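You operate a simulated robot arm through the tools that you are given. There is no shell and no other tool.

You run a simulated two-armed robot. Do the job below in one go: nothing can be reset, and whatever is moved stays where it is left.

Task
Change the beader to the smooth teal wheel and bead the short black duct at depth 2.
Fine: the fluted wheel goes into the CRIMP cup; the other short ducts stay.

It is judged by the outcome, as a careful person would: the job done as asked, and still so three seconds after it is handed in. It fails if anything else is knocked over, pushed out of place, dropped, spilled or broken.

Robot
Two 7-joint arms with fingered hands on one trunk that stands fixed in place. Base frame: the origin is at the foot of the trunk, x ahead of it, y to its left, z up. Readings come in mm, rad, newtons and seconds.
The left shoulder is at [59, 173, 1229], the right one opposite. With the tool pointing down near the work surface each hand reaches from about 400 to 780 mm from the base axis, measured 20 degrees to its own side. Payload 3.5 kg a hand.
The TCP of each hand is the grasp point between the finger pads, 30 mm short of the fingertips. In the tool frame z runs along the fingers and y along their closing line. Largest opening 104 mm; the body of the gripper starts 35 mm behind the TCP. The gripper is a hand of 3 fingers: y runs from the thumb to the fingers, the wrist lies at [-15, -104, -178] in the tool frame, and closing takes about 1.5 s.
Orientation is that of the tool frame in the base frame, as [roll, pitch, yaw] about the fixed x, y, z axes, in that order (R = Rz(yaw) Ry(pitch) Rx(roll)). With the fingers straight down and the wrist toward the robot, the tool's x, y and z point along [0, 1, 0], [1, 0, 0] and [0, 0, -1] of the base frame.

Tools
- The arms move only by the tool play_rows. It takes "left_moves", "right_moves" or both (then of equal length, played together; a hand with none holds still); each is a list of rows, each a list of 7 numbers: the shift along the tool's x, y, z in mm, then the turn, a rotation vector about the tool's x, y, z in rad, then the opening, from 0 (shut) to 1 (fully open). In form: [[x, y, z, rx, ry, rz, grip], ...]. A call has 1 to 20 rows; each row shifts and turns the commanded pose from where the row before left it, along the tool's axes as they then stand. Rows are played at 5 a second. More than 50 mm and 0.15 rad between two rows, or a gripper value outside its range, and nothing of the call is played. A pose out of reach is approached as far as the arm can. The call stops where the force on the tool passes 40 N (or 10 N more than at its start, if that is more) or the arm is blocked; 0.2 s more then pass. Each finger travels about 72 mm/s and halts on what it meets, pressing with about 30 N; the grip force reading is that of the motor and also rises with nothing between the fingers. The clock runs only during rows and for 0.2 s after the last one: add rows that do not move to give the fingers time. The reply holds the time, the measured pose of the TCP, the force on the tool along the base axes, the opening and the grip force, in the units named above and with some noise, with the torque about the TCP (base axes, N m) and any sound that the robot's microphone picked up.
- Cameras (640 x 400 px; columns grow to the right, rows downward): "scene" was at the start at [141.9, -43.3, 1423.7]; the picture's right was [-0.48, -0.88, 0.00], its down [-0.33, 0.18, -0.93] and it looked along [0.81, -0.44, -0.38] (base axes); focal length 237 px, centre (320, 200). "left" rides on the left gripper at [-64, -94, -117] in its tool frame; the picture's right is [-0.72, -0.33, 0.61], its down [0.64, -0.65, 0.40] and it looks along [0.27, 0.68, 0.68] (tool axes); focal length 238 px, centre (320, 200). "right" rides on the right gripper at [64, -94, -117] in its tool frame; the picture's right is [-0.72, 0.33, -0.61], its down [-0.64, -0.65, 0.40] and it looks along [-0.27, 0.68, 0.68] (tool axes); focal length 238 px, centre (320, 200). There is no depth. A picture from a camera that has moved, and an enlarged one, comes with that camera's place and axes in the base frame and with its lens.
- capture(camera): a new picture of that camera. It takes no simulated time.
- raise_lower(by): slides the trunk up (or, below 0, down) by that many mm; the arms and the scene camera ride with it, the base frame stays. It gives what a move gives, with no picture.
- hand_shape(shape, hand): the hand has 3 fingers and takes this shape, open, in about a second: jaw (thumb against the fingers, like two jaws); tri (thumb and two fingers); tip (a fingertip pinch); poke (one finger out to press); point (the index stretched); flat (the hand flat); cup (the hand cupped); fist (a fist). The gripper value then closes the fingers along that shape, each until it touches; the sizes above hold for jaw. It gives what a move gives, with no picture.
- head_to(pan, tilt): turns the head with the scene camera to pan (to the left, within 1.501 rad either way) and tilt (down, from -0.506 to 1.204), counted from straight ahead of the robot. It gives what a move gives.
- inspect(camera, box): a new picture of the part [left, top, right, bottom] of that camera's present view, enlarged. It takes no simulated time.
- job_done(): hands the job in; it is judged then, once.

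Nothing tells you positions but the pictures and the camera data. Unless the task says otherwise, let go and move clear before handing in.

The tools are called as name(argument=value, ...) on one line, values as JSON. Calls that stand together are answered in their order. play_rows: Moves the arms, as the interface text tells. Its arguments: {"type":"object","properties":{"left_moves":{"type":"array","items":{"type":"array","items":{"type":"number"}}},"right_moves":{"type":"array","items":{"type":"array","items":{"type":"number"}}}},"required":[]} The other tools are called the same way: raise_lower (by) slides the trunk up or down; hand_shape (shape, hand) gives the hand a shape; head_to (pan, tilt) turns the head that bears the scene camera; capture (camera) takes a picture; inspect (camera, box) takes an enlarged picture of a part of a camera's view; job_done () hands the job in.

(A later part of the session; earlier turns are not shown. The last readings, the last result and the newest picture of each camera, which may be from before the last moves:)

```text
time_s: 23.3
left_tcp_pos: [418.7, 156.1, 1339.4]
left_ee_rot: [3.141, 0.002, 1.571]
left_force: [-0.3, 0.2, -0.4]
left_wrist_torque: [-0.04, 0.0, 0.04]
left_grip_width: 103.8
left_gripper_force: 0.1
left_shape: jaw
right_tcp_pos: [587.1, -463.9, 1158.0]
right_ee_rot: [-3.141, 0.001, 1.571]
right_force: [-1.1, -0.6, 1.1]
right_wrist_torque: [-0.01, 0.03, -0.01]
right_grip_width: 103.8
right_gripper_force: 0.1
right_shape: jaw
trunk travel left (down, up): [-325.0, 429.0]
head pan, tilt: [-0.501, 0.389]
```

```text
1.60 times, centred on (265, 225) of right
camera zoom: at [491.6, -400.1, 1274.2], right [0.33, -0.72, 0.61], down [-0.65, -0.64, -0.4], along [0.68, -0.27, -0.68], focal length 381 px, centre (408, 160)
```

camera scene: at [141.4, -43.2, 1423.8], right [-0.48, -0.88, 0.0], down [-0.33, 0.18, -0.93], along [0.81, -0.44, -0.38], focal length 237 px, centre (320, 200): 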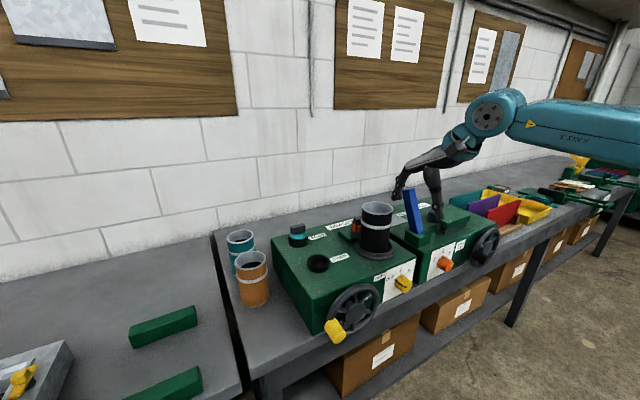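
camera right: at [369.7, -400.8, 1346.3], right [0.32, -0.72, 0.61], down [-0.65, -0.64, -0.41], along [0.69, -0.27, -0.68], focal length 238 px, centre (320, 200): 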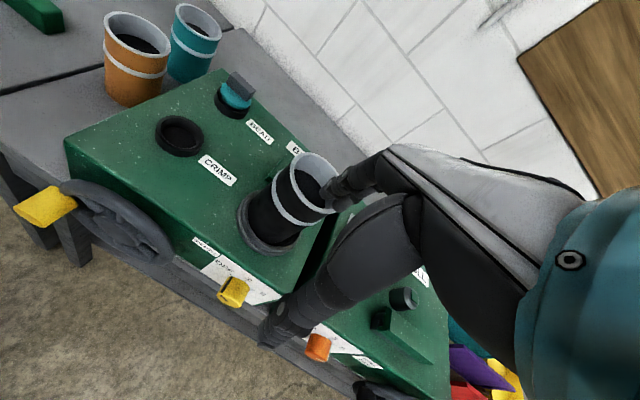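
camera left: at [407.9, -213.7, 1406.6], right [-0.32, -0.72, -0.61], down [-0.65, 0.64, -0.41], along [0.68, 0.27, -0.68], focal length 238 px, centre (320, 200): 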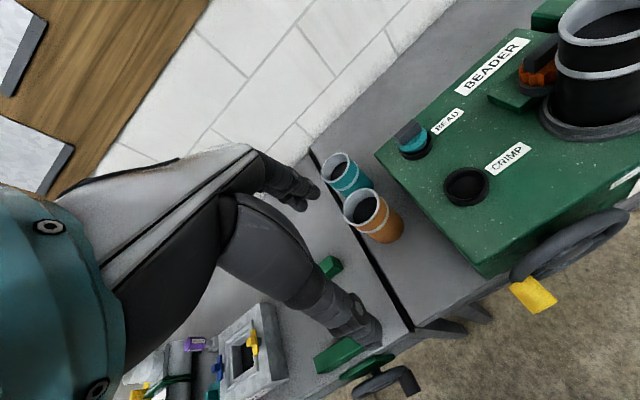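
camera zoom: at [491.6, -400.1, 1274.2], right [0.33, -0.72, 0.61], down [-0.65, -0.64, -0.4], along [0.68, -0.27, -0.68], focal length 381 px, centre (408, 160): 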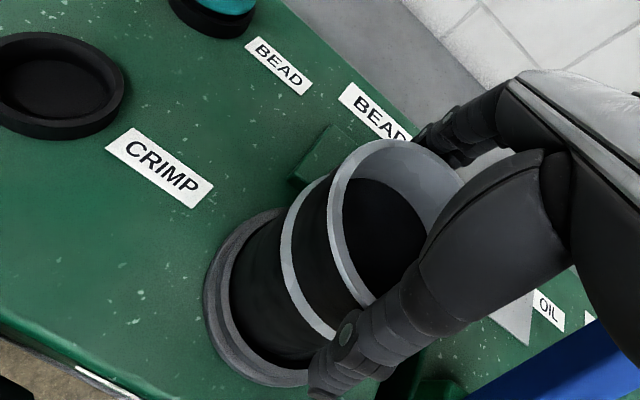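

The hand is around the duct with no contact force. I'm closing the grip.

play_rows(right_moves=[[0, 0, 0, 0, 0, 0, 0.85], [0, 0, 0, 0, 0, 0, 0.7], [0, 0, 0, 0, 0, 0, 0.5], [0, 0, 0, 0, 0, 0, 0.3], [0, 0, 0, 0, 0, 0, 0.2], [0, 0, 0, 0, 0, 0, 0.2]])

inspect(camera="scene", box=[320, 120, 460, 300])

inspect(camera="right", box=[130, 100, 400, 350])

```text
time_s: 24.7
left_tcp_pos: [418.2, 156.9, 1338.5]
left_ee_rot: [3.14, 0.001, 1.572]
left_force: [-0.2, 0.3, -0.1]
left_wrist_torque: [-0.01, -0.04, -0.01]
left_grip_width: 104.0
left_gripper_force: 0.1
left_shape: jaw
right_tcp_pos: [586.1, -464.3, 1158.2]
right_ee_rot: [-3.142, -0.001, 1.57]
right_force: [0.2, 1.2, 0.2]
right_wrist_torque: [0.02, 0.0, -0.02]
right_grip_width: 72.9
right_gripper_force: 30.2
right_shape: jaw
trunk travel left (down, up): [-325.0, 429.0]
head pan, tilt: [-0.501, 0.389]
```

```text
2.22 times, centred on (390, 210) of scene
camera zoom: at [142.0, -43.4, 1423.6], right [-0.48, -0.88, 0.0], down [-0.33, 0.18, -0.93], along [0.81, -0.44, -0.38], focal length 527 px, centre (164, 178)
```

zoom: 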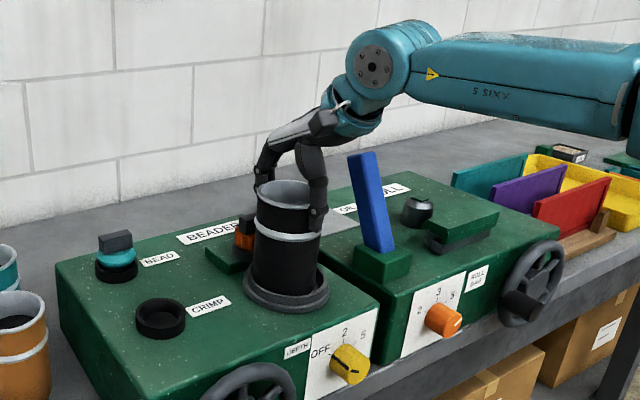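

```text
1.60 times, centred on (265, 225) of right
camera zoom: at [491.7, -400.3, 1274.0], right [0.33, -0.72, 0.61], down [-0.65, -0.64, -0.4], along [0.68, -0.27, -0.68], focal length 381 px, centre (408, 160)
```

zoom: 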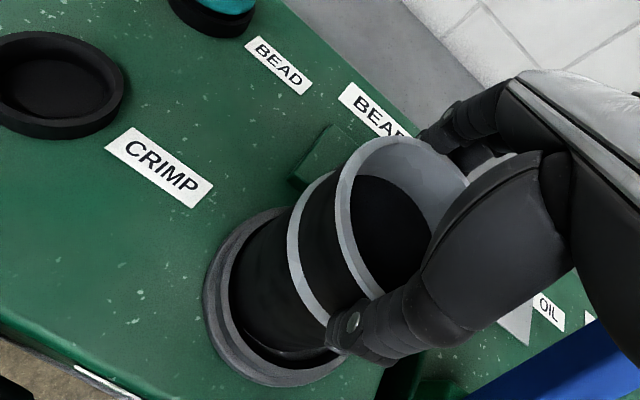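

The grip holds at 73 mm / 30 N. The duct shifted a few mm inside its seat ring, so there is some clearance. I'm lifting a little to check the hold.

play_rows(right_moves=[[0, 0, -5, 0, 0, 0, 0.2], [0, 0, -5, 0, 0, 0, 0.2], [0, 0, -10, 0, 0, 0, 0.2], [0, 0, -10, 0, 0, 0, 0.2], [0, 0, 0, 0, 0, 0, 0.2]])

inspect(camera="scene", box=[320, 120, 460, 300])

inspect(camera="right", box=[130, 100, 400, 350])

```text
time_s: 25.9
left_tcp_pos: [418.2, 156.1, 1338.5]
left_ee_rot: [3.141, -0.001, 1.573]
left_force: [-0.1, -0.2, -0.1]
left_wrist_torque: [0.04, 0.0, -0.01]
left_grip_width: 103.6
left_gripper_force: 0.2
left_shape: jaw
right_tcp_pos: [585.5, -463.5, 1190.1]
right_ee_rot: [3.14, -0.001, 1.572]
right_force: [0.3, -0.1, -1.6]
right_wrist_torque: [-0.03, -0.03, -0.03]
right_grip_width: 72.7
right_gripper_force: 30.5
right_shape: jaw
trunk travel left (down, up): [-325.0, 429.0]
head pan, tilt: [-0.501, 0.389]
```

```text
2.22 times, centred on (390, 210) of scene
camera zoom: at [142.1, -43.4, 1423.6], right [-0.48, -0.88, 0.0], down [-0.33, 0.18, -0.93], along [0.81, -0.44, -0.38], focal length 527 px, centre (164, 178)
```

zoom: 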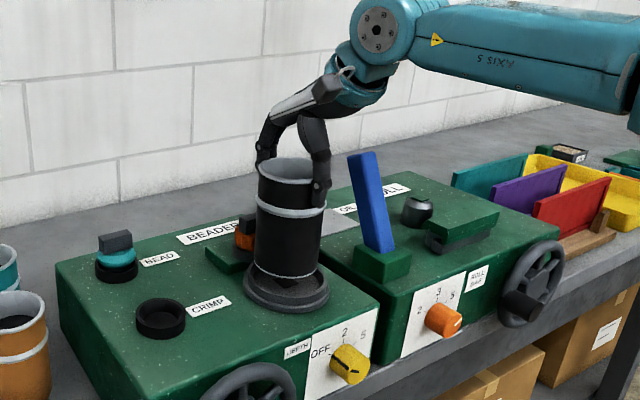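

```text
1.60 times, centred on (265, 225) of right
camera zoom: at [491.5, -399.7, 1306.1], right [0.33, -0.72, 0.61], down [-0.65, -0.64, -0.4], along [0.68, -0.27, -0.68], focal length 381 px, centre (408, 160)
```

zoom: 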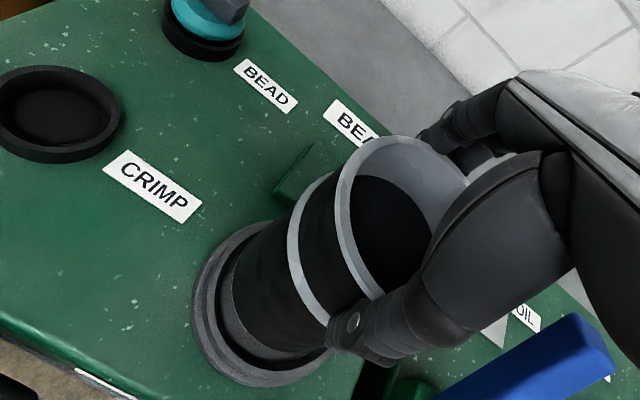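

The duct hangs straight and clear of its seat. I'll carry it higher and over to the free bench spot left of the beader.

play_rows(right_moves=[[0, 0, -20, 0, 0, 0, 0.2], [0, 0, -25, 0, 0, 0, 0.2], [30, -5, 0, 0, 0, 0, 0.2], [40, -5, 0, 0, 0, 0, 0.2], [40, -5, 0, 0, 0, 0, 0.2], [40, -5, 0, 0, 0, 0, 0.2], [40, -5, 0, 0, 0, 0, 0.2], [40, -5, 0, 0, 0, 0, 0.2], [40, 0, 0, 0, 0, 0, 0.2], [40, 0, 0, 0, 0, 0, 0.2], [14, 0, 0, 0, 0, 0, 0.2], [0, 0, 0, 0, 0, 0, 0.2]])

capture(camera="scene")

capture(camera="right")

capture(camera="left")

```text
time_s: 28.5
left_tcp_pos: [418.5, 156.6, 1340.0]
left_ee_rot: [3.141, 0.0, 1.572]
left_force: [0.1, 0.8, 0.0]
left_wrist_torque: [-0.04, 0.0, 0.02]
left_grip_width: 103.8
left_gripper_force: 0.0
left_shape: jaw
right_tcp_pos: [557.1, -139.2, 1223.5]
right_ee_rot: [-3.14, 0.0, 1.567]
right_force: [0.9, -0.2, -1.4]
right_wrist_torque: [0.0, -0.02, -0.01]
right_grip_width: 72.6
right_gripper_force: 29.5
right_shape: jaw
right hand out of reach, approached as far as the arm can: row 2
trunk travel left (down, up): [-325.0, 429.0]
head pan, tilt: [-0.501, 0.389]
```

```text
taken
camera scene: at [141.8, -43.0, 1423.7], right [-0.48, -0.88, 0.0], down [-0.33, 0.18, -0.93], along [0.81, -0.44, -0.38], focal length 237 px, centre (320, 200)
```

scene: 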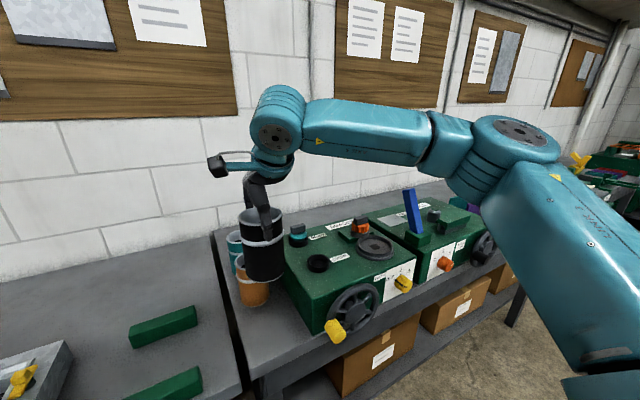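

```text
taken
camera right: at [461.5, -75.2, 1338.5], right [0.32, -0.72, 0.61], down [-0.65, -0.64, -0.4], along [0.68, -0.27, -0.68], focal length 238 px, centre (320, 200)
```

right: 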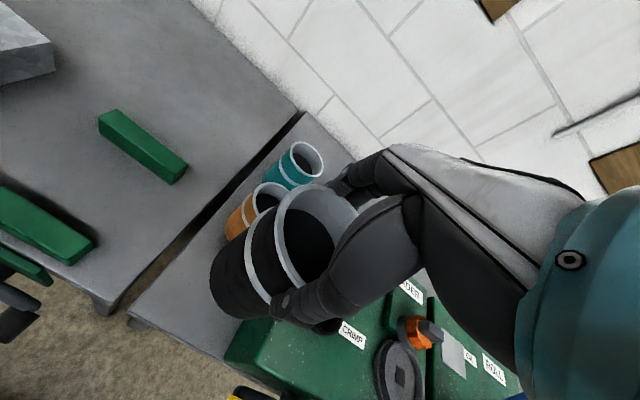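

```text
taken
camera left: at [324.1, 92.3, 1455.3], right [-0.33, -0.72, -0.61], down [-0.65, 0.64, -0.4], along [0.68, 0.27, -0.68], focal length 238 px, centre (320, 200)
```

left: 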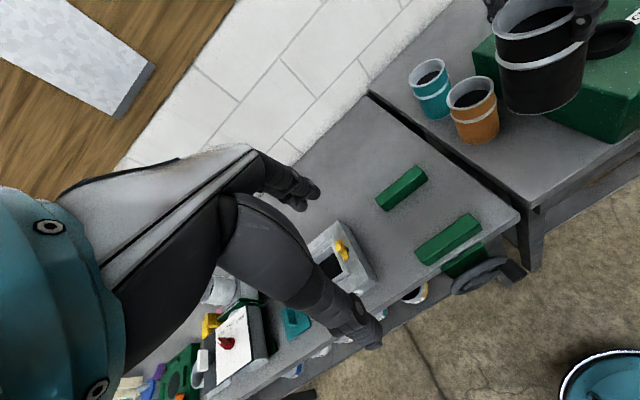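

The duct is upright above the free patch of bench, with the orange and teal ducts behind it. I'm lowering most of the way, then checking.

play_rows(right_moves=[[0, -4, 30, 0, 0, 0, 0.2], [0, 0, 30, 0, 0, 0, 0.2], [0, 0, 30, 0, 0, 0, 0.2], [0, 0, 25, 0, 0, 0, 0.2], [0, 0, 20, 0, 0, 0, 0.2], [0, 0, 10, 0, 0, 0, 0.2], [0, 0, 0, 0, 0, 0, 0.2]])

capture(camera="scene")

inspect(camera="left", box=[400, 0, 640, 240])

capture(camera="right")

```text
time_s: 30.1
left_tcp_pos: [418.5, 156.3, 1339.2]
left_ee_rot: [-3.141, 0.0, 1.574]
left_force: [0.0, -0.9, 0.3]
left_wrist_torque: [0.03, 0.01, 0.0]
left_grip_width: 103.8
left_gripper_force: 0.1
left_shape: jaw
right_tcp_pos: [550.3, -139.5, 1075.4]
right_ee_rot: [3.14, 0.0, 1.57]
right_force: [0.6, -0.4, -2.3]
right_wrist_torque: [-0.01, -0.02, 0.02]
right_grip_width: 72.5
right_gripper_force: 30.3
right_shape: jaw
trunk travel left (down, up): [-325.0, 429.0]
head pan, tilt: [-0.501, 0.389]
```

```text
taken
camera scene: at [142.0, -43.3, 1423.7], right [-0.48, -0.88, 0.0], down [-0.33, 0.18, -0.93], along [0.81, -0.44, -0.38], focal length 237 px, centre (320, 200)
```

scene: 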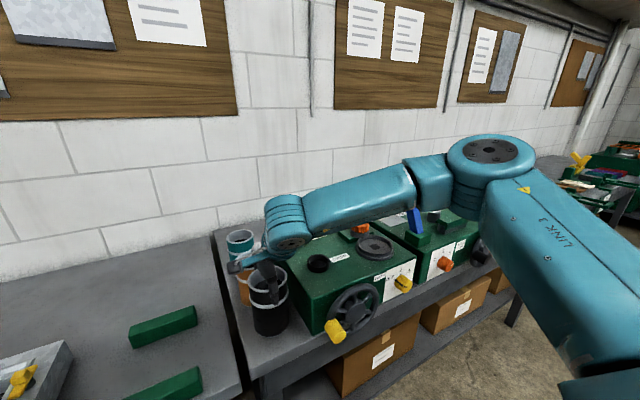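

```text
1.67 times, centred on (520, 120) of left
camera zoom: at [324.3, 92.1, 1455.2], right [-0.33, -0.72, -0.61], down [-0.65, 0.64, -0.4], along [0.68, 0.27, -0.68], focal length 397 px, centre (-13, 333)
```

zoom: 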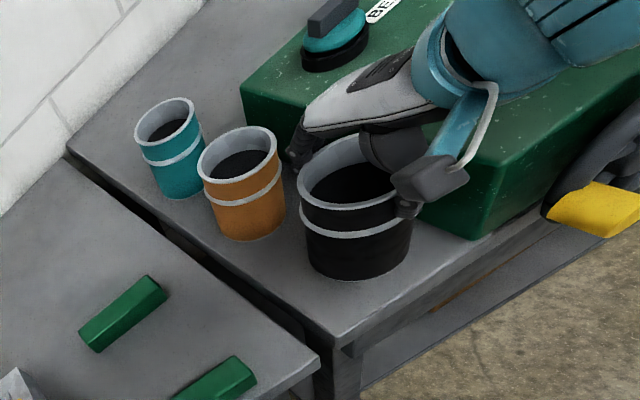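

```text
taken
camera right: at [456.1, -75.8, 1191.3], right [0.33, -0.72, 0.61], down [-0.65, -0.64, -0.4], along [0.68, -0.27, -0.68], focal length 238 px, centre (320, 200)
```

right: 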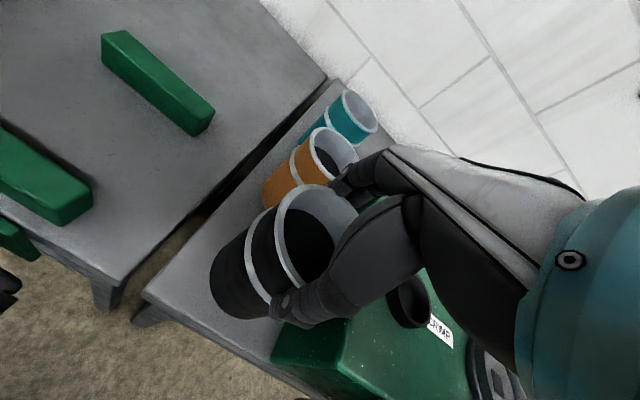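

The duct is poised over the bench with clearance to the orange duct behind. I'm lowering in small steps until it touches down.

play_rows(right_moves=[[0, -2, 8, 0, 0, 0, 0.2], [0, 0, 8, 0, 0, 0, 0.2], [0, 0, 6, 0, 0, 0, 0.2], [0, 0, 4, 0, 0, 0, 0.2], [0, 0, 0, 0, 0, 0, 0.2]])

inspect(camera="left", box=[480, 60, 640, 200])

capture(camera="right")

```text
time_s: 31.3
left_tcp_pos: [417.1, 156.5, 1339.0]
left_ee_rot: [3.141, 0.001, 1.573]
left_force: [-0.2, 0.6, -0.1]
left_wrist_torque: [-0.01, 0.06, -0.01]
left_grip_width: 103.7
left_gripper_force: 0.0
left_shape: jaw
right_tcp_pos: [550.5, -140.6, 1051.6]
right_ee_rot: [3.14, 0.0, 1.57]
right_force: [0.5, -0.8, -1.4]
right_wrist_torque: [-0.02, 0.02, -0.01]
right_grip_width: 72.8
right_gripper_force: 30.2
right_shape: jaw
trunk travel left (down, up): [-325.0, 429.0]
head pan, tilt: [-0.501, 0.389]
```

```text
2.86 times, centred on (560, 130) of left
camera zoom: at [324.4, 92.1, 1455.2], right [-0.33, -0.72, -0.61], down [-0.65, 0.64, -0.4], along [0.68, 0.27, -0.68], focal length 681 px, centre (-366, 400)
```

zoom: 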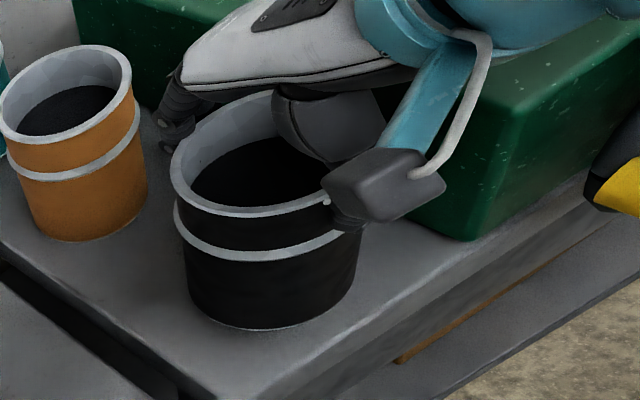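

```text
taken
camera right: at [455.8, -75.5, 1167.2], right [0.33, -0.72, 0.61], down [-0.65, -0.64, -0.4], along [0.68, -0.27, -0.68], focal length 238 px, centre (320, 200)
```

right: 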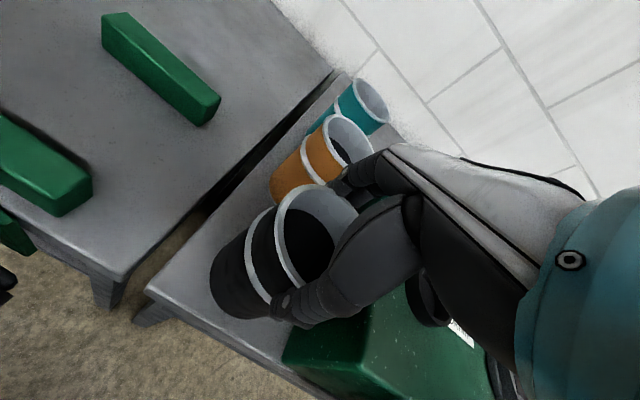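

It's close to touchdown now. I'm continuing in fine steps while watching the force.

play_rows(right_moves=[[0, 0, 3, 0, 0, 0, 0.2], [0, 0, 3, 0, 0, 0, 0.2], [0, 0, 2, 0, 0, 0, 0.2], [0, 0, 2, 0, 0, 0, 0.2], [0, 0, 0, 0, 0, 0, 0.2]])

inspect(camera="left", box=[480, 60, 640, 200])

```text
time_s: 32.5
left_tcp_pos: [418.5, 156.6, 1339.3]
left_ee_rot: [3.141, 0.0, 1.574]
left_force: [-0.7, -0.3, -0.1]
left_wrist_torque: [-0.01, 0.0, 0.0]
left_grip_width: 104.1
left_gripper_force: 0.1
left_shape: jaw
right_tcp_pos: [549.9, -139.4, 1041.0]
right_ee_rot: [3.141, -0.001, 1.571]
right_force: [0.6, -0.1, -1.3]
right_wrist_torque: [0.03, 0.0, -0.01]
right_grip_width: 72.5
right_gripper_force: 29.8
right_shape: jaw
trunk travel left (down, up): [-325.0, 429.0]
head pan, tilt: [-0.501, 0.389]
```

```text
2.86 times, centred on (560, 130) of left
camera zoom: at [324.4, 92.1, 1455.2], right [-0.33, -0.72, -0.61], down [-0.65, 0.64, -0.4], along [0.68, 0.27, -0.68], focal length 681 px, centre (-366, 400)
```

zoom: 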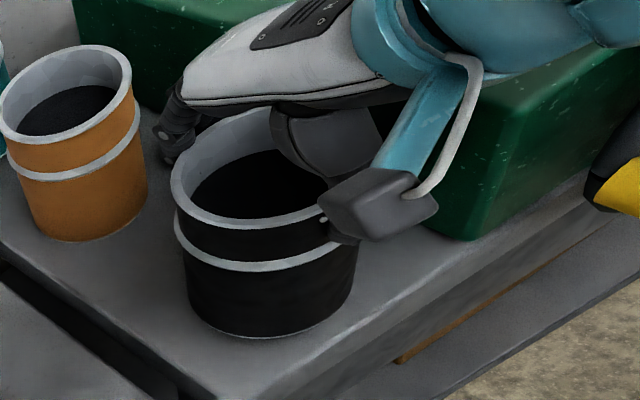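

Still free-hanging, with the bottom about 10 mm above the bench by my estimate. I'm continuing down gently.

play_rows(right_moves=[[0, 0, 2, 0, 0, 0, 0.2], [0, 0, 2, 0, 0, 0, 0.2], [0, 0, 2, 0, 0, 0, 0.2], [0, 0, 0, 0, 0, 0, 0.2]])

inspect(camera="left", box=[480, 60, 640, 200])

```text
time_s: 33.5
left_tcp_pos: [419.0, 156.1, 1338.5]
left_ee_rot: [-3.141, 0.0, 1.573]
left_force: [-0.3, 0.3, -1.0]
left_wrist_torque: [0.02, 0.01, 0.01]
left_grip_width: 103.9
left_gripper_force: 0.0
left_shape: jaw
right_tcp_pos: [550.5, -138.5, 1036.4]
right_ee_rot: [3.142, -0.001, 1.572]
right_force: [0.6, -0.3, -1.7]
right_wrist_torque: [0.01, -0.01, 0.01]
right_grip_width: 72.7
right_gripper_force: 29.9
right_shape: jaw
trunk travel left (down, up): [-325.0, 429.0]
head pan, tilt: [-0.501, 0.389]
```

```text
2.86 times, centred on (560, 130) of left
camera zoom: at [324.4, 92.0, 1455.2], right [-0.33, -0.72, -0.61], down [-0.65, 0.64, -0.4], along [0.68, 0.27, -0.68], focal length 681 px, centre (-366, 400)
```

zoom: 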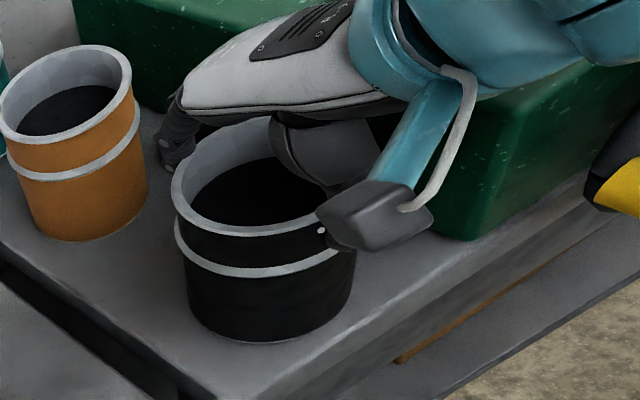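

Still no contact. More small steps.

play_rows(right_moves=[[0, 0, 2, 0, 0, 0, 0.2], [0, 0, 2, 0, 0, 0, 0.2], [0, 0, 2, 0, 0, 0, 0.2], [0, 0, 0, 0, 0, 0, 0.2]])

play_rows(right_moves=[[0, 0, 1.5, 0, 0, 0, 0.2], [0, 0, 1.5, 0, 0, 0, 0.2], [0, 0, 0, 0, 0, 0, 0.2]])

inspect(camera="left", box=[480, 60, 640, 200])

```text
time_s: 34.5
left_tcp_pos: [418.5, 156.3, 1338.1]
left_ee_rot: [3.141, -0.001, 1.573]
left_force: [0.0, -0.3, 0.4]
left_wrist_torque: [0.01, 0.02, 0.01]
left_grip_width: 103.6
left_gripper_force: 0.1
left_shape: jaw
right_tcp_pos: [550.4, -141.0, 1030.1]
right_ee_rot: [-3.141, -0.001, 1.571]
right_force: [0.4, 0.2, -1.1]
right_wrist_torque: [-0.01, 0.04, 0.03]
right_grip_width: 72.6
right_gripper_force: 29.9
right_shape: jaw
trunk travel left (down, up): [-325.0, 429.0]
head pan, tilt: [-0.501, 0.389]
```

```text
time_s: 35.3
left_tcp_pos: [419.0, 156.9, 1338.6]
left_ee_rot: [-3.141, -0.001, 1.572]
left_force: [0.0, -0.4, 0.4]
left_wrist_torque: [0.0, 0.01, -0.01]
left_grip_width: 104.1
left_gripper_force: 0.2
left_shape: jaw
right_tcp_pos: [549.7, -139.0, 1028.3]
right_ee_rot: [3.139, 0.0, 1.57]
right_force: [-0.6, 0.9, 1.2]
right_wrist_torque: [-0.03, -0.19, 0.03]
right_grip_width: 72.9
right_gripper_force: 30.0
right_shape: jaw
trunk travel left (down, up): [-325.0, 429.0]
head pan, tilt: [-0.501, 0.389]
```

```text
2.86 times, centred on (560, 130) of left
camera zoom: at [324.3, 92.1, 1455.2], right [-0.33, -0.72, -0.61], down [-0.65, 0.64, -0.4], along [0.68, 0.27, -0.68], focal length 681 px, centre (-366, 400)
```

zoom: 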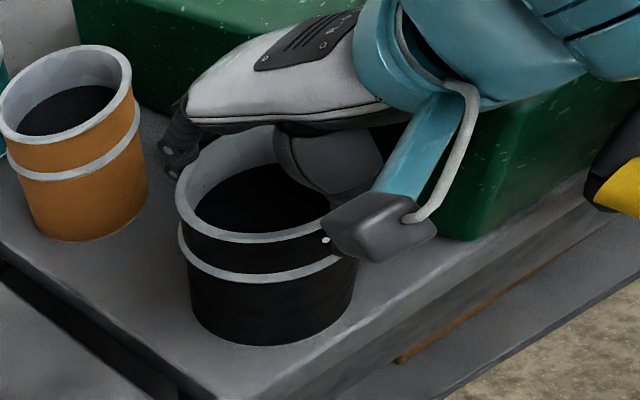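

The force has gone from hanging (−1.5 N) to slight support (+1.2 N), so the duct stands on the bench. I'm releasing it carefully and checking before I lift away.

play_rows(right_moves=[[0, 0, 0, 0, 0, 0, 0.7], [0, 0, 0, 0, 0, 0, 0.8], [0, 0, 0, 0, 0, 0, 0.9], [0, 0, 0, 0, 0, 0, 0.92], [0, 0, 0, 0, 0, 0, 0.92]])

inspect(camera="left", box=[480, 60, 640, 200])

capture(camera="right")

```text
time_s: 36.5
left_tcp_pos: [417.8, 155.0, 1339.1]
left_ee_rot: [-3.141, 0.002, 1.574]
left_force: [0.8, -0.2, -0.7]
left_wrist_torque: [0.0, 0.0, 0.0]
left_grip_width: 103.8
left_gripper_force: 0.1
left_shape: jaw
right_tcp_pos: [549.1, -140.0, 1028.5]
right_ee_rot: [-3.141, 0.0, 1.571]
right_force: [0.1, 0.7, 0.5]
right_wrist_torque: [-0.01, -0.03, -0.01]
right_grip_width: 95.2
right_gripper_force: 0.1
right_shape: jaw
trunk travel left (down, up): [-325.0, 429.0]
head pan, tilt: [-0.501, 0.389]
```

```text
2.86 times, centred on (560, 130) of left
camera zoom: at [324.2, 92.1, 1455.2], right [-0.33, -0.72, -0.61], down [-0.65, 0.64, -0.4], along [0.68, 0.27, -0.68], focal length 681 px, centre (-366, 400)
```

zoom: 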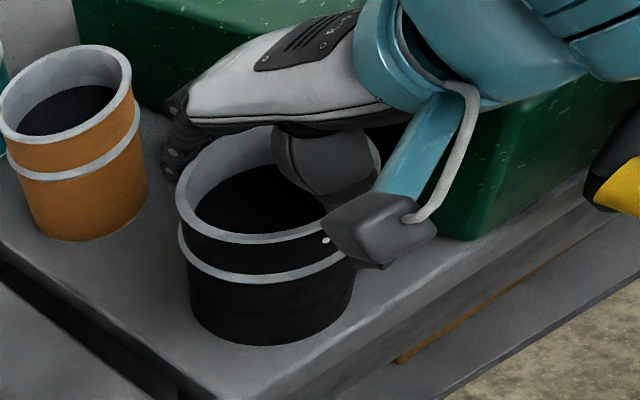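

```text
taken
camera right: at [454.4, -75.7, 1143.4], right [0.33, -0.72, 0.61], down [-0.65, -0.64, -0.4], along [0.68, -0.27, -0.68], focal length 238 px, centre (320, 200)
```

right: 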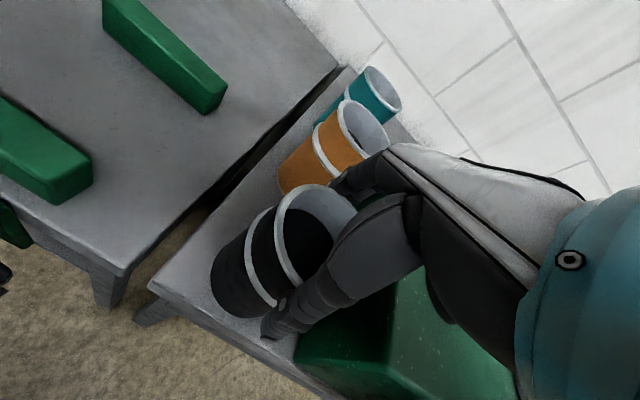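

The duct stands on its own and the hand is free. I'm lifting straight up, moving right, and turning the hand so it closes along y for the wheel blocks.

play_rows(right_moves=[[0, 0, -15, 0, 0, 0, 0.92], [0, 0, -25, 0, 0, 0, 0.92], [0, 0, -40, 0, 0, 0, 0.92], [0, 0, -45, 0, 0, 0, 0.92], [0, 0, -45, 0, 0, 0, 0.92], [-40, 0, -20, 0, 0, 0, 0.92], [-45, 0, 0, 0, 0, 0, 0.92], [-45, 0, 0, 0, 0, 0, 0.92], [-45, 0, 0, 0, 0, 0, 0.92], [-45, 0, 0, 0, 0, 0, 0.92]])

play_rows(right_moves=[[0, 0, 0, 0, 0, 0.143, 0.7], [0, 0, 0, 0, 0, 0.143, 0.7], [0, 0, 0, 0, 0, 0.143, 0.7], [0, 0, 0, 0, 0, 0.143, 0.7], [0, 0, 0, 0, 0, 0.143, 0.7], [0, 0, 0, 0, 0, 0.143, 0.7], [0, 0, 0, 0, 0, 0.143, 0.7], [0, 0, 0, 0, 0, 0.143, 0.7], [0, 0, 0, 0, 0, 0.143, 0.7], [0, 0, 0, 0, 0, 0.143, 0.7], [0, 0, 0, 0, 0, 0.141, 0.7], [0, 0, 0, 0, 0.122, 0, 0.7], [0, 0, 0, 0, 0.122, 0, 0.7], [0, 0, 0, 0, 0.122, 0, 0.7], [0, 0, 0, 0, 0.122, 0, 0.7], [0, 0, 0, 0, 0.123, 0, 0.7], [0, 0, 0, 0, 0, 0, 0.7]])

capture(camera="scene")

capture(camera="right")

```text
time_s: 38.7
left_tcp_pos: [418.1, 155.3, 1340.2]
left_ee_rot: [3.142, 0.0, 1.573]
left_force: [0.2, 0.6, -0.9]
left_wrist_torque: [0.02, -0.01, 0.02]
left_grip_width: 103.9
left_gripper_force: 0.0
left_shape: jaw
right_tcp_pos: [546.6, -355.3, 1221.2]
right_ee_rot: [-3.141, -0.002, 1.572]
right_force: [1.2, -0.7, 0.9]
right_wrist_torque: [0.0, 0.0, 0.04]
right_grip_width: 95.5
right_gripper_force: 0.1
right_shape: jaw
trunk travel left (down, up): [-325.0, 429.0]
head pan, tilt: [-0.501, 0.389]
```

```text
time_s: 42.3
left_tcp_pos: [418.4, 156.9, 1337.2]
left_ee_rot: [3.141, 0.0, 1.572]
left_force: [0.2, 0.3, -0.3]
left_wrist_torque: [0.01, -0.01, 0.02]
left_grip_width: 103.8
left_gripper_force: 0.0
left_shape: jaw
right_tcp_pos: [550.4, -359.0, 1216.2]
right_ee_rot: [-3.141, -0.612, 0.0]
right_force: [0.8, -0.1, 0.8]
right_wrist_torque: [0.04, -0.02, 0.01]
right_grip_width: 73.1
right_gripper_force: 0.1
right_shape: jaw
trunk travel left (down, up): [-325.0, 429.0]
head pan, tilt: [-0.501, 0.389]
```

```text
taken
camera scene: at [142.2, -43.3, 1423.6], right [-0.48, -0.88, 0.0], down [-0.33, 0.18, -0.92], along [0.81, -0.44, -0.38], focal length 237 px, centre (320, 200)
```

scene: 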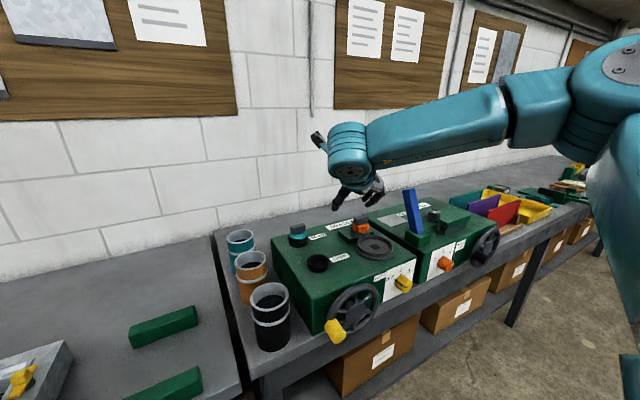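

```text
taken
camera right: at [534.6, -265.0, 1347.8], right [-0.94, -0.33, 0.09], down [-0.29, 0.65, -0.7], along [0.17, -0.68, -0.71], focal length 238 px, centre (320, 200)
```

right: 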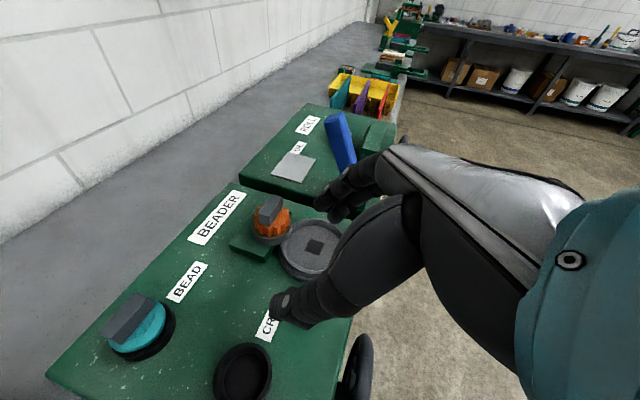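

Good view of everything from here. I'll zoom in on the orange wheel and the teal wheel to refine their positions.

inspect(camera="right", box=[210, 170, 350, 290])

inspect(camera="right", box=[80, 260, 300, 400])

inspect(camera="scene", box=[270, 170, 430, 310])

```text
3.33 times, centred on (280, 230) of right
camera zoom: at [534.6, -265.0, 1347.8], right [-0.94, -0.33, 0.09], down [-0.29, 0.65, -0.7], along [0.17, -0.68, -0.71], focal length 794 px, centre (453, 100)
```

zoom: 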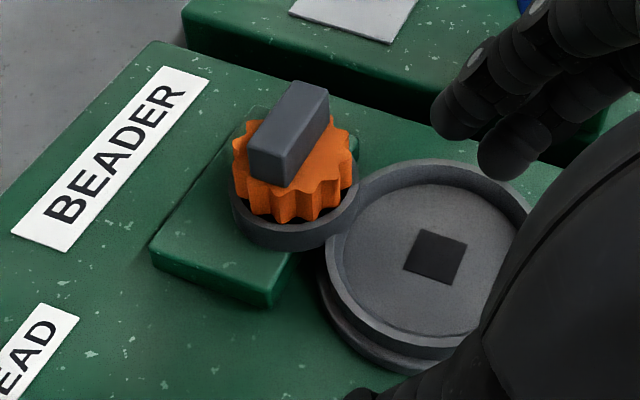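

```text
2.86 times, centred on (190, 330) of right
camera zoom: at [534.6, -265.0, 1347.8], right [-0.94, -0.33, 0.09], down [-0.29, 0.65, -0.7], along [0.17, -0.68, -0.71], focal length 681 px, centre (691, -171)
```

zoom: 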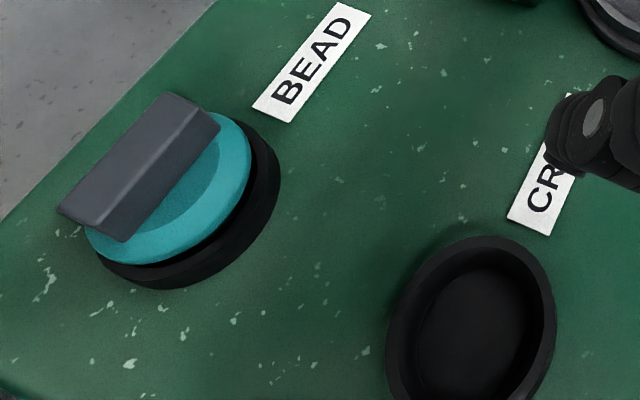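

```text
2.86 times, centred on (350, 240) of scene
camera zoom: at [142.2, -43.3, 1423.6], right [-0.48, -0.88, 0.0], down [-0.33, 0.18, -0.92], along [0.81, -0.44, -0.38], focal length 678 px, centre (234, 86)
```

zoom: 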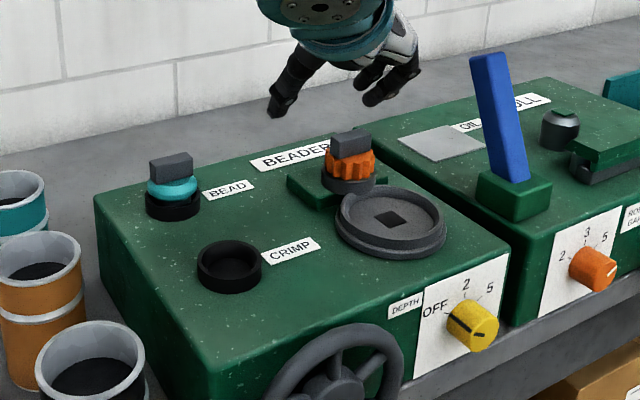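

The orange block is at ≈(656,−466), top ≈1095, and the seat centre is ≈(585,−469). I'm moving the tilted hand to a hover behind the block along its approach line.

play_rows(right_moves=[[3.2, 27, 19, 0, 0, 0, 0.7], [3.2, 27, 19, 0, 0, 0, 0.7], [3.2, 27, 19, 0, 0, 0, 0.7], [3.1, 26.5, 19, 0, 0, 0, 0.7], [0, 0, 0, 0, 0, 0, 0.7]])

inspect(camera="scene", box=[270, 140, 430, 280])

capture(camera="right")

```text
time_s: 43.5
left_tcp_pos: [417.1, 156.0, 1338.9]
left_ee_rot: [-3.141, 0.001, 1.572]
left_force: [0.0, -0.4, -0.3]
left_wrist_torque: [-0.03, 0.04, -0.02]
left_grip_width: 103.7
left_gripper_force: 0.2
left_shape: jaw
right_tcp_pos: [606.2, -467.7, 1162.1]
right_ee_rot: [3.14, -0.612, 0.0]
right_force: [0.7, -0.1, 0.4]
right_wrist_torque: [0.03, 0.0, 0.02]
right_grip_width: 73.3
right_gripper_force: 0.1
right_shape: jaw
trunk travel left (down, up): [-325.0, 429.0]
head pan, tilt: [-0.501, 0.389]
```

```text
2.86 times, centred on (350, 210) of scene
camera zoom: at [141.7, -43.0, 1423.7], right [-0.48, -0.88, 0.0], down [-0.33, 0.18, -0.93], along [0.81, -0.44, -0.38], focal length 678 px, centre (234, 171)
```

zoom: 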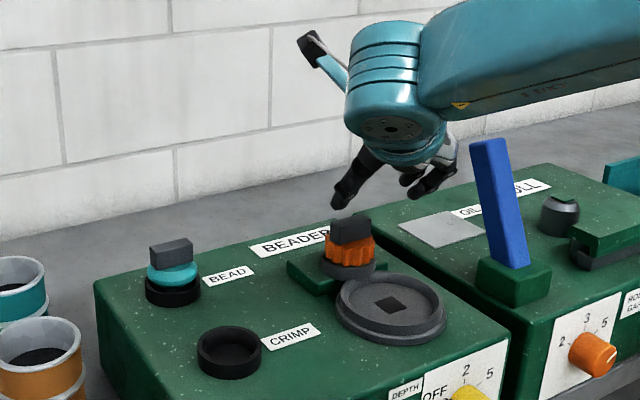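

```text
taken
camera right: at [590.9, -372.8, 1294.2], right [-0.94, -0.33, 0.09], down [-0.29, 0.65, -0.7], along [0.17, -0.68, -0.71], focal length 238 px, centre (320, 200)
```

right: 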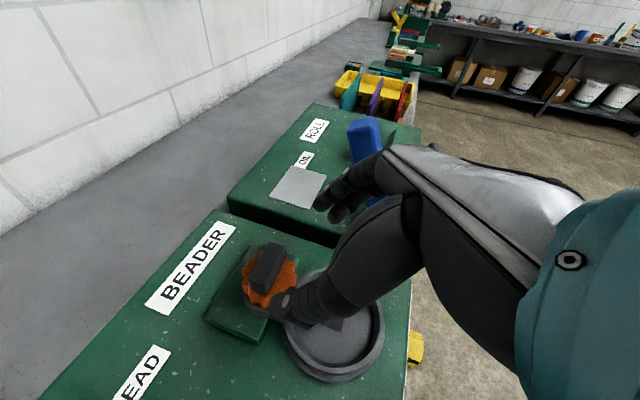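

The thumb and fingers line up either side of the block. I'm advancing along the approach, stopping short to check.

play_rows(right_moves=[[0, 0, 15, 0, 0, 0, 0.7], [0, 0, 15, 0, 0, 0, 0.7], [0, 0, 15, 0, 0, 0, 0.7], [0, 0, 0, 0, 0, 0, 0.7]])

inspect(camera="scene", box=[290, 150, 410, 260])

inspect(camera="right", box=[200, 150, 400, 350])

```text
time_s: 44.5
left_tcp_pos: [417.2, 156.7, 1338.5]
left_ee_rot: [3.141, 0.001, 1.573]
left_force: [0.5, -0.3, 0.0]
left_wrist_torque: [0.01, 0.01, 0.02]
left_grip_width: 103.7
left_gripper_force: 0.1
left_shape: jaw
right_tcp_pos: [628.9, -467.9, 1124.8]
right_ee_rot: [3.141, -0.613, 0.001]
right_force: [-0.5, 0.4, -0.3]
right_wrist_torque: [-0.01, 0.02, 0.0]
right_grip_width: 73.1
right_gripper_force: 0.0
right_shape: jaw
trunk travel left (down, up): [-325.0, 429.0]
head pan, tilt: [-0.501, 0.389]
```

```text
3.64 times, centred on (350, 205) of scene
camera zoom: at [141.7, -43.2, 1423.7], right [-0.48, -0.88, 0.0], down [-0.33, 0.18, -0.93], along [0.81, -0.44, -0.38], focal length 863 px, centre (211, 182)
```

zoom: 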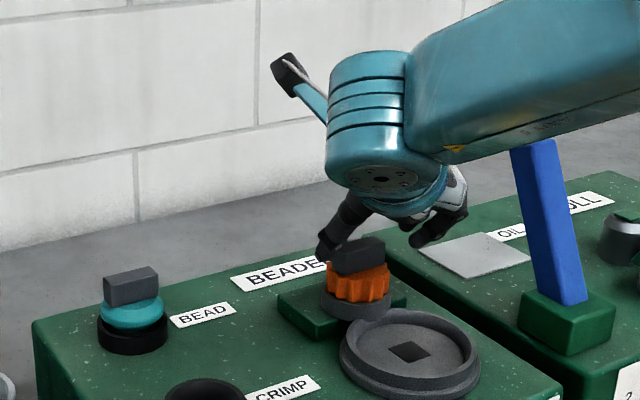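

```text
2.00 times, centred on (300, 250) of right
camera zoom: at [614.1, -373.5, 1256.7], right [-0.94, -0.33, 0.09], down [-0.29, 0.65, -0.7], along [0.17, -0.68, -0.71], focal length 477 px, centre (360, 100)
```

zoom: 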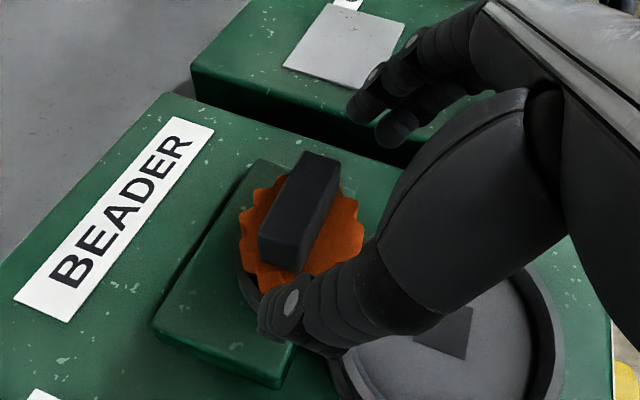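

The hand straddles the block; the last ~16 mm remain. I'm advancing and closing on the block's ends.

play_rows(right_moves=[[1, 0, 6, 0, 0, 0, 0.7], [1.5, 0, 6, 0, 0, 0, 0.7], [0, 0, 4.5, 0, 0, 0, 0.7], [0, 0, 0, 0, 0, 0, 0.7]])

inspect(camera="scene", box=[290, 150, 410, 260])

inspect(camera="right", box=[200, 150, 400, 350])

```text
time_s: 45.5
left_tcp_pos: [417.5, 155.4, 1340.2]
left_ee_rot: [-3.141, 0.001, 1.573]
left_force: [-0.4, 1.0, 0.4]
left_wrist_torque: [0.0, 0.01, 0.0]
left_grip_width: 103.8
left_gripper_force: 0.1
left_shape: jaw
right_tcp_pos: [640.8, -465.9, 1115.0]
right_ee_rot: [-3.139, -0.613, 0.0]
right_force: [0.4, -0.5, 0.0]
right_wrist_torque: [0.0, -0.01, -0.02]
right_grip_width: 72.9
right_gripper_force: 0.1
right_shape: jaw
trunk travel left (down, up): [-325.0, 429.0]
head pan, tilt: [-0.501, 0.389]
```

```text
3.64 times, centred on (350, 205) of scene
camera zoom: at [141.9, -43.3, 1423.7], right [-0.48, -0.88, 0.0], down [-0.33, 0.18, -0.93], along [0.81, -0.44, -0.38], focal length 863 px, centre (211, 182)
```

zoom: 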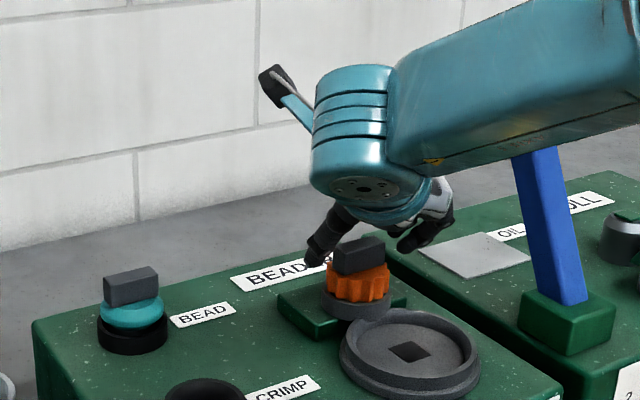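

```text
2.00 times, centred on (300, 250) of right
camera zoom: at [626.3, -371.9, 1246.0], right [-0.94, -0.33, 0.09], down [-0.29, 0.65, -0.7], along [0.17, -0.68, -0.71], focal length 477 px, centre (360, 100)
```

zoom: 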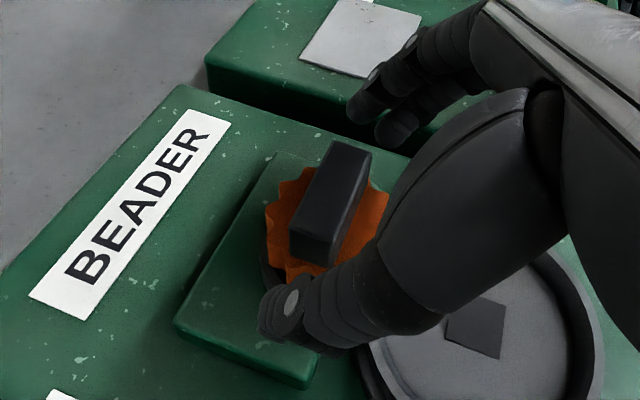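

The fingertips sit level with the block on both ends. I'm closing.

play_rows(right_moves=[[0, 0, 1.5, 0, 0, 0, 0.55], [0, 0, 0, 0, 0, 0, 0.45], [0, 0, 0, 0, 0, 0, 0.35], [0, 0, 0, 0, 0, 0, 0.2], [0, 0, 0, 0, 0, 0, 0.1], [0, 0, 0, 0, 0, 0, 0.1]])

inspect(camera="scene", box=[290, 150, 410, 260])

inspect(camera="right", box=[200, 150, 400, 350])

```text
time_s: 46.9
left_tcp_pos: [417.8, 156.3, 1339.1]
left_ee_rot: [3.14, 0.0, 1.572]
left_force: [-0.3, -0.1, 0.3]
left_wrist_torque: [0.0, -0.03, 0.01]
left_grip_width: 103.8
left_gripper_force: 0.1
left_shape: jaw
right_tcp_pos: [642.4, -466.6, 1113.1]
right_ee_rot: [-3.141, -0.611, -0.001]
right_force: [-0.5, -0.3, 0.6]
right_wrist_torque: [0.0, 0.03, 0.01]
right_grip_width: 38.1
right_gripper_force: 30.2
right_shape: jaw
trunk travel left (down, up): [-325.0, 429.0]
head pan, tilt: [-0.501, 0.389]
```

```text
3.64 times, centred on (350, 205) of scene
camera zoom: at [142.0, -43.3, 1423.6], right [-0.48, -0.88, 0.0], down [-0.33, 0.18, -0.93], along [0.81, -0.44, -0.38], focal length 863 px, centre (211, 182)
```

zoom: 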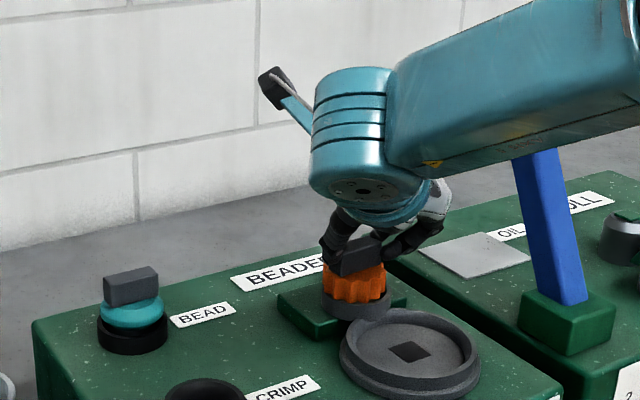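

```text
2.00 times, centred on (300, 250) of right
camera zoom: at [627.1, -372.1, 1244.2], right [-0.94, -0.33, 0.09], down [-0.29, 0.65, -0.7], along [0.17, -0.68, -0.71], focal length 477 px, centre (360, 100)
```

zoom: 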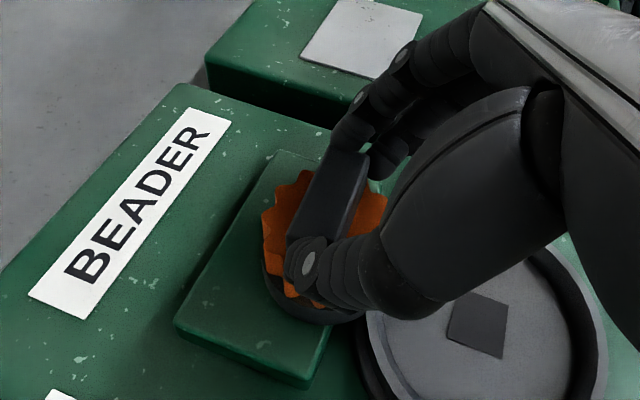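

Gripped at 38 mm with thumb and fingers on the block's ends. I'm lifting vertically, gently.

play_rows(right_moves=[[2.9, 0, -4.1, 0, 0, 0, 0.1], [2.9, 0, -4.1, 0, 0, 0, 0.1], [5.7, 0, -8.2, 0, 0, 0, 0.1], [5.7, 0, -8.2, 0, 0, 0, 0.1], [0, 0, 0, 0, 0, 0, 0.1]])

inspect(camera="scene", box=[290, 150, 410, 260])

inspect(camera="right", box=[200, 150, 400, 350])

```text
time_s: 48.1
left_tcp_pos: [418.5, 155.5, 1339.9]
left_ee_rot: [-3.14, 0.001, 1.571]
left_force: [-0.4, -0.4, 0.3]
left_wrist_torque: [0.02, 0.0, -0.01]
left_grip_width: 103.9
left_gripper_force: 0.0
left_shape: jaw
right_tcp_pos: [643.4, -465.2, 1141.9]
right_ee_rot: [-3.141, -0.611, -0.001]
right_force: [-0.1, -0.6, -1.1]
right_wrist_torque: [-0.03, 0.07, 0.01]
right_grip_width: 38.0
right_gripper_force: 30.1
right_shape: jaw
trunk travel left (down, up): [-325.0, 429.0]
head pan, tilt: [-0.501, 0.389]
```

```text
3.64 times, centred on (350, 205) of scene
camera zoom: at [142.2, -43.4, 1423.6], right [-0.48, -0.88, 0.0], down [-0.33, 0.18, -0.92], along [0.81, -0.44, -0.38], focal length 863 px, centre (211, 182)
```

zoom: 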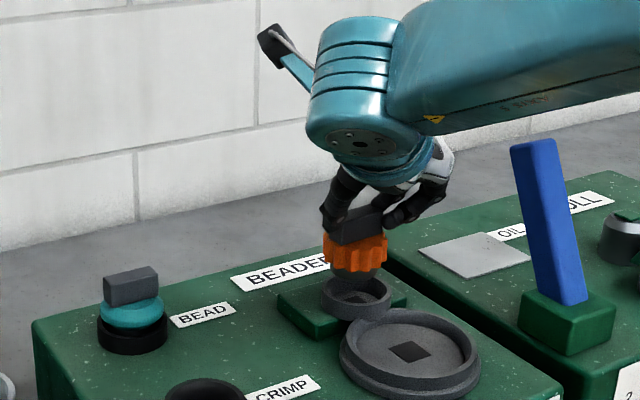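

```text
2.00 times, centred on (300, 250) of right
camera zoom: at [627.6, -371.1, 1273.7], right [-0.94, -0.33, 0.09], down [-0.29, 0.65, -0.7], along [0.17, -0.68, -0.71], focal length 477 px, centre (360, 100)
```

zoom: 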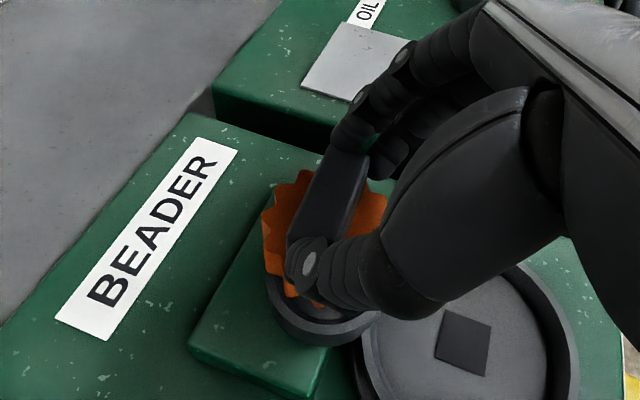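

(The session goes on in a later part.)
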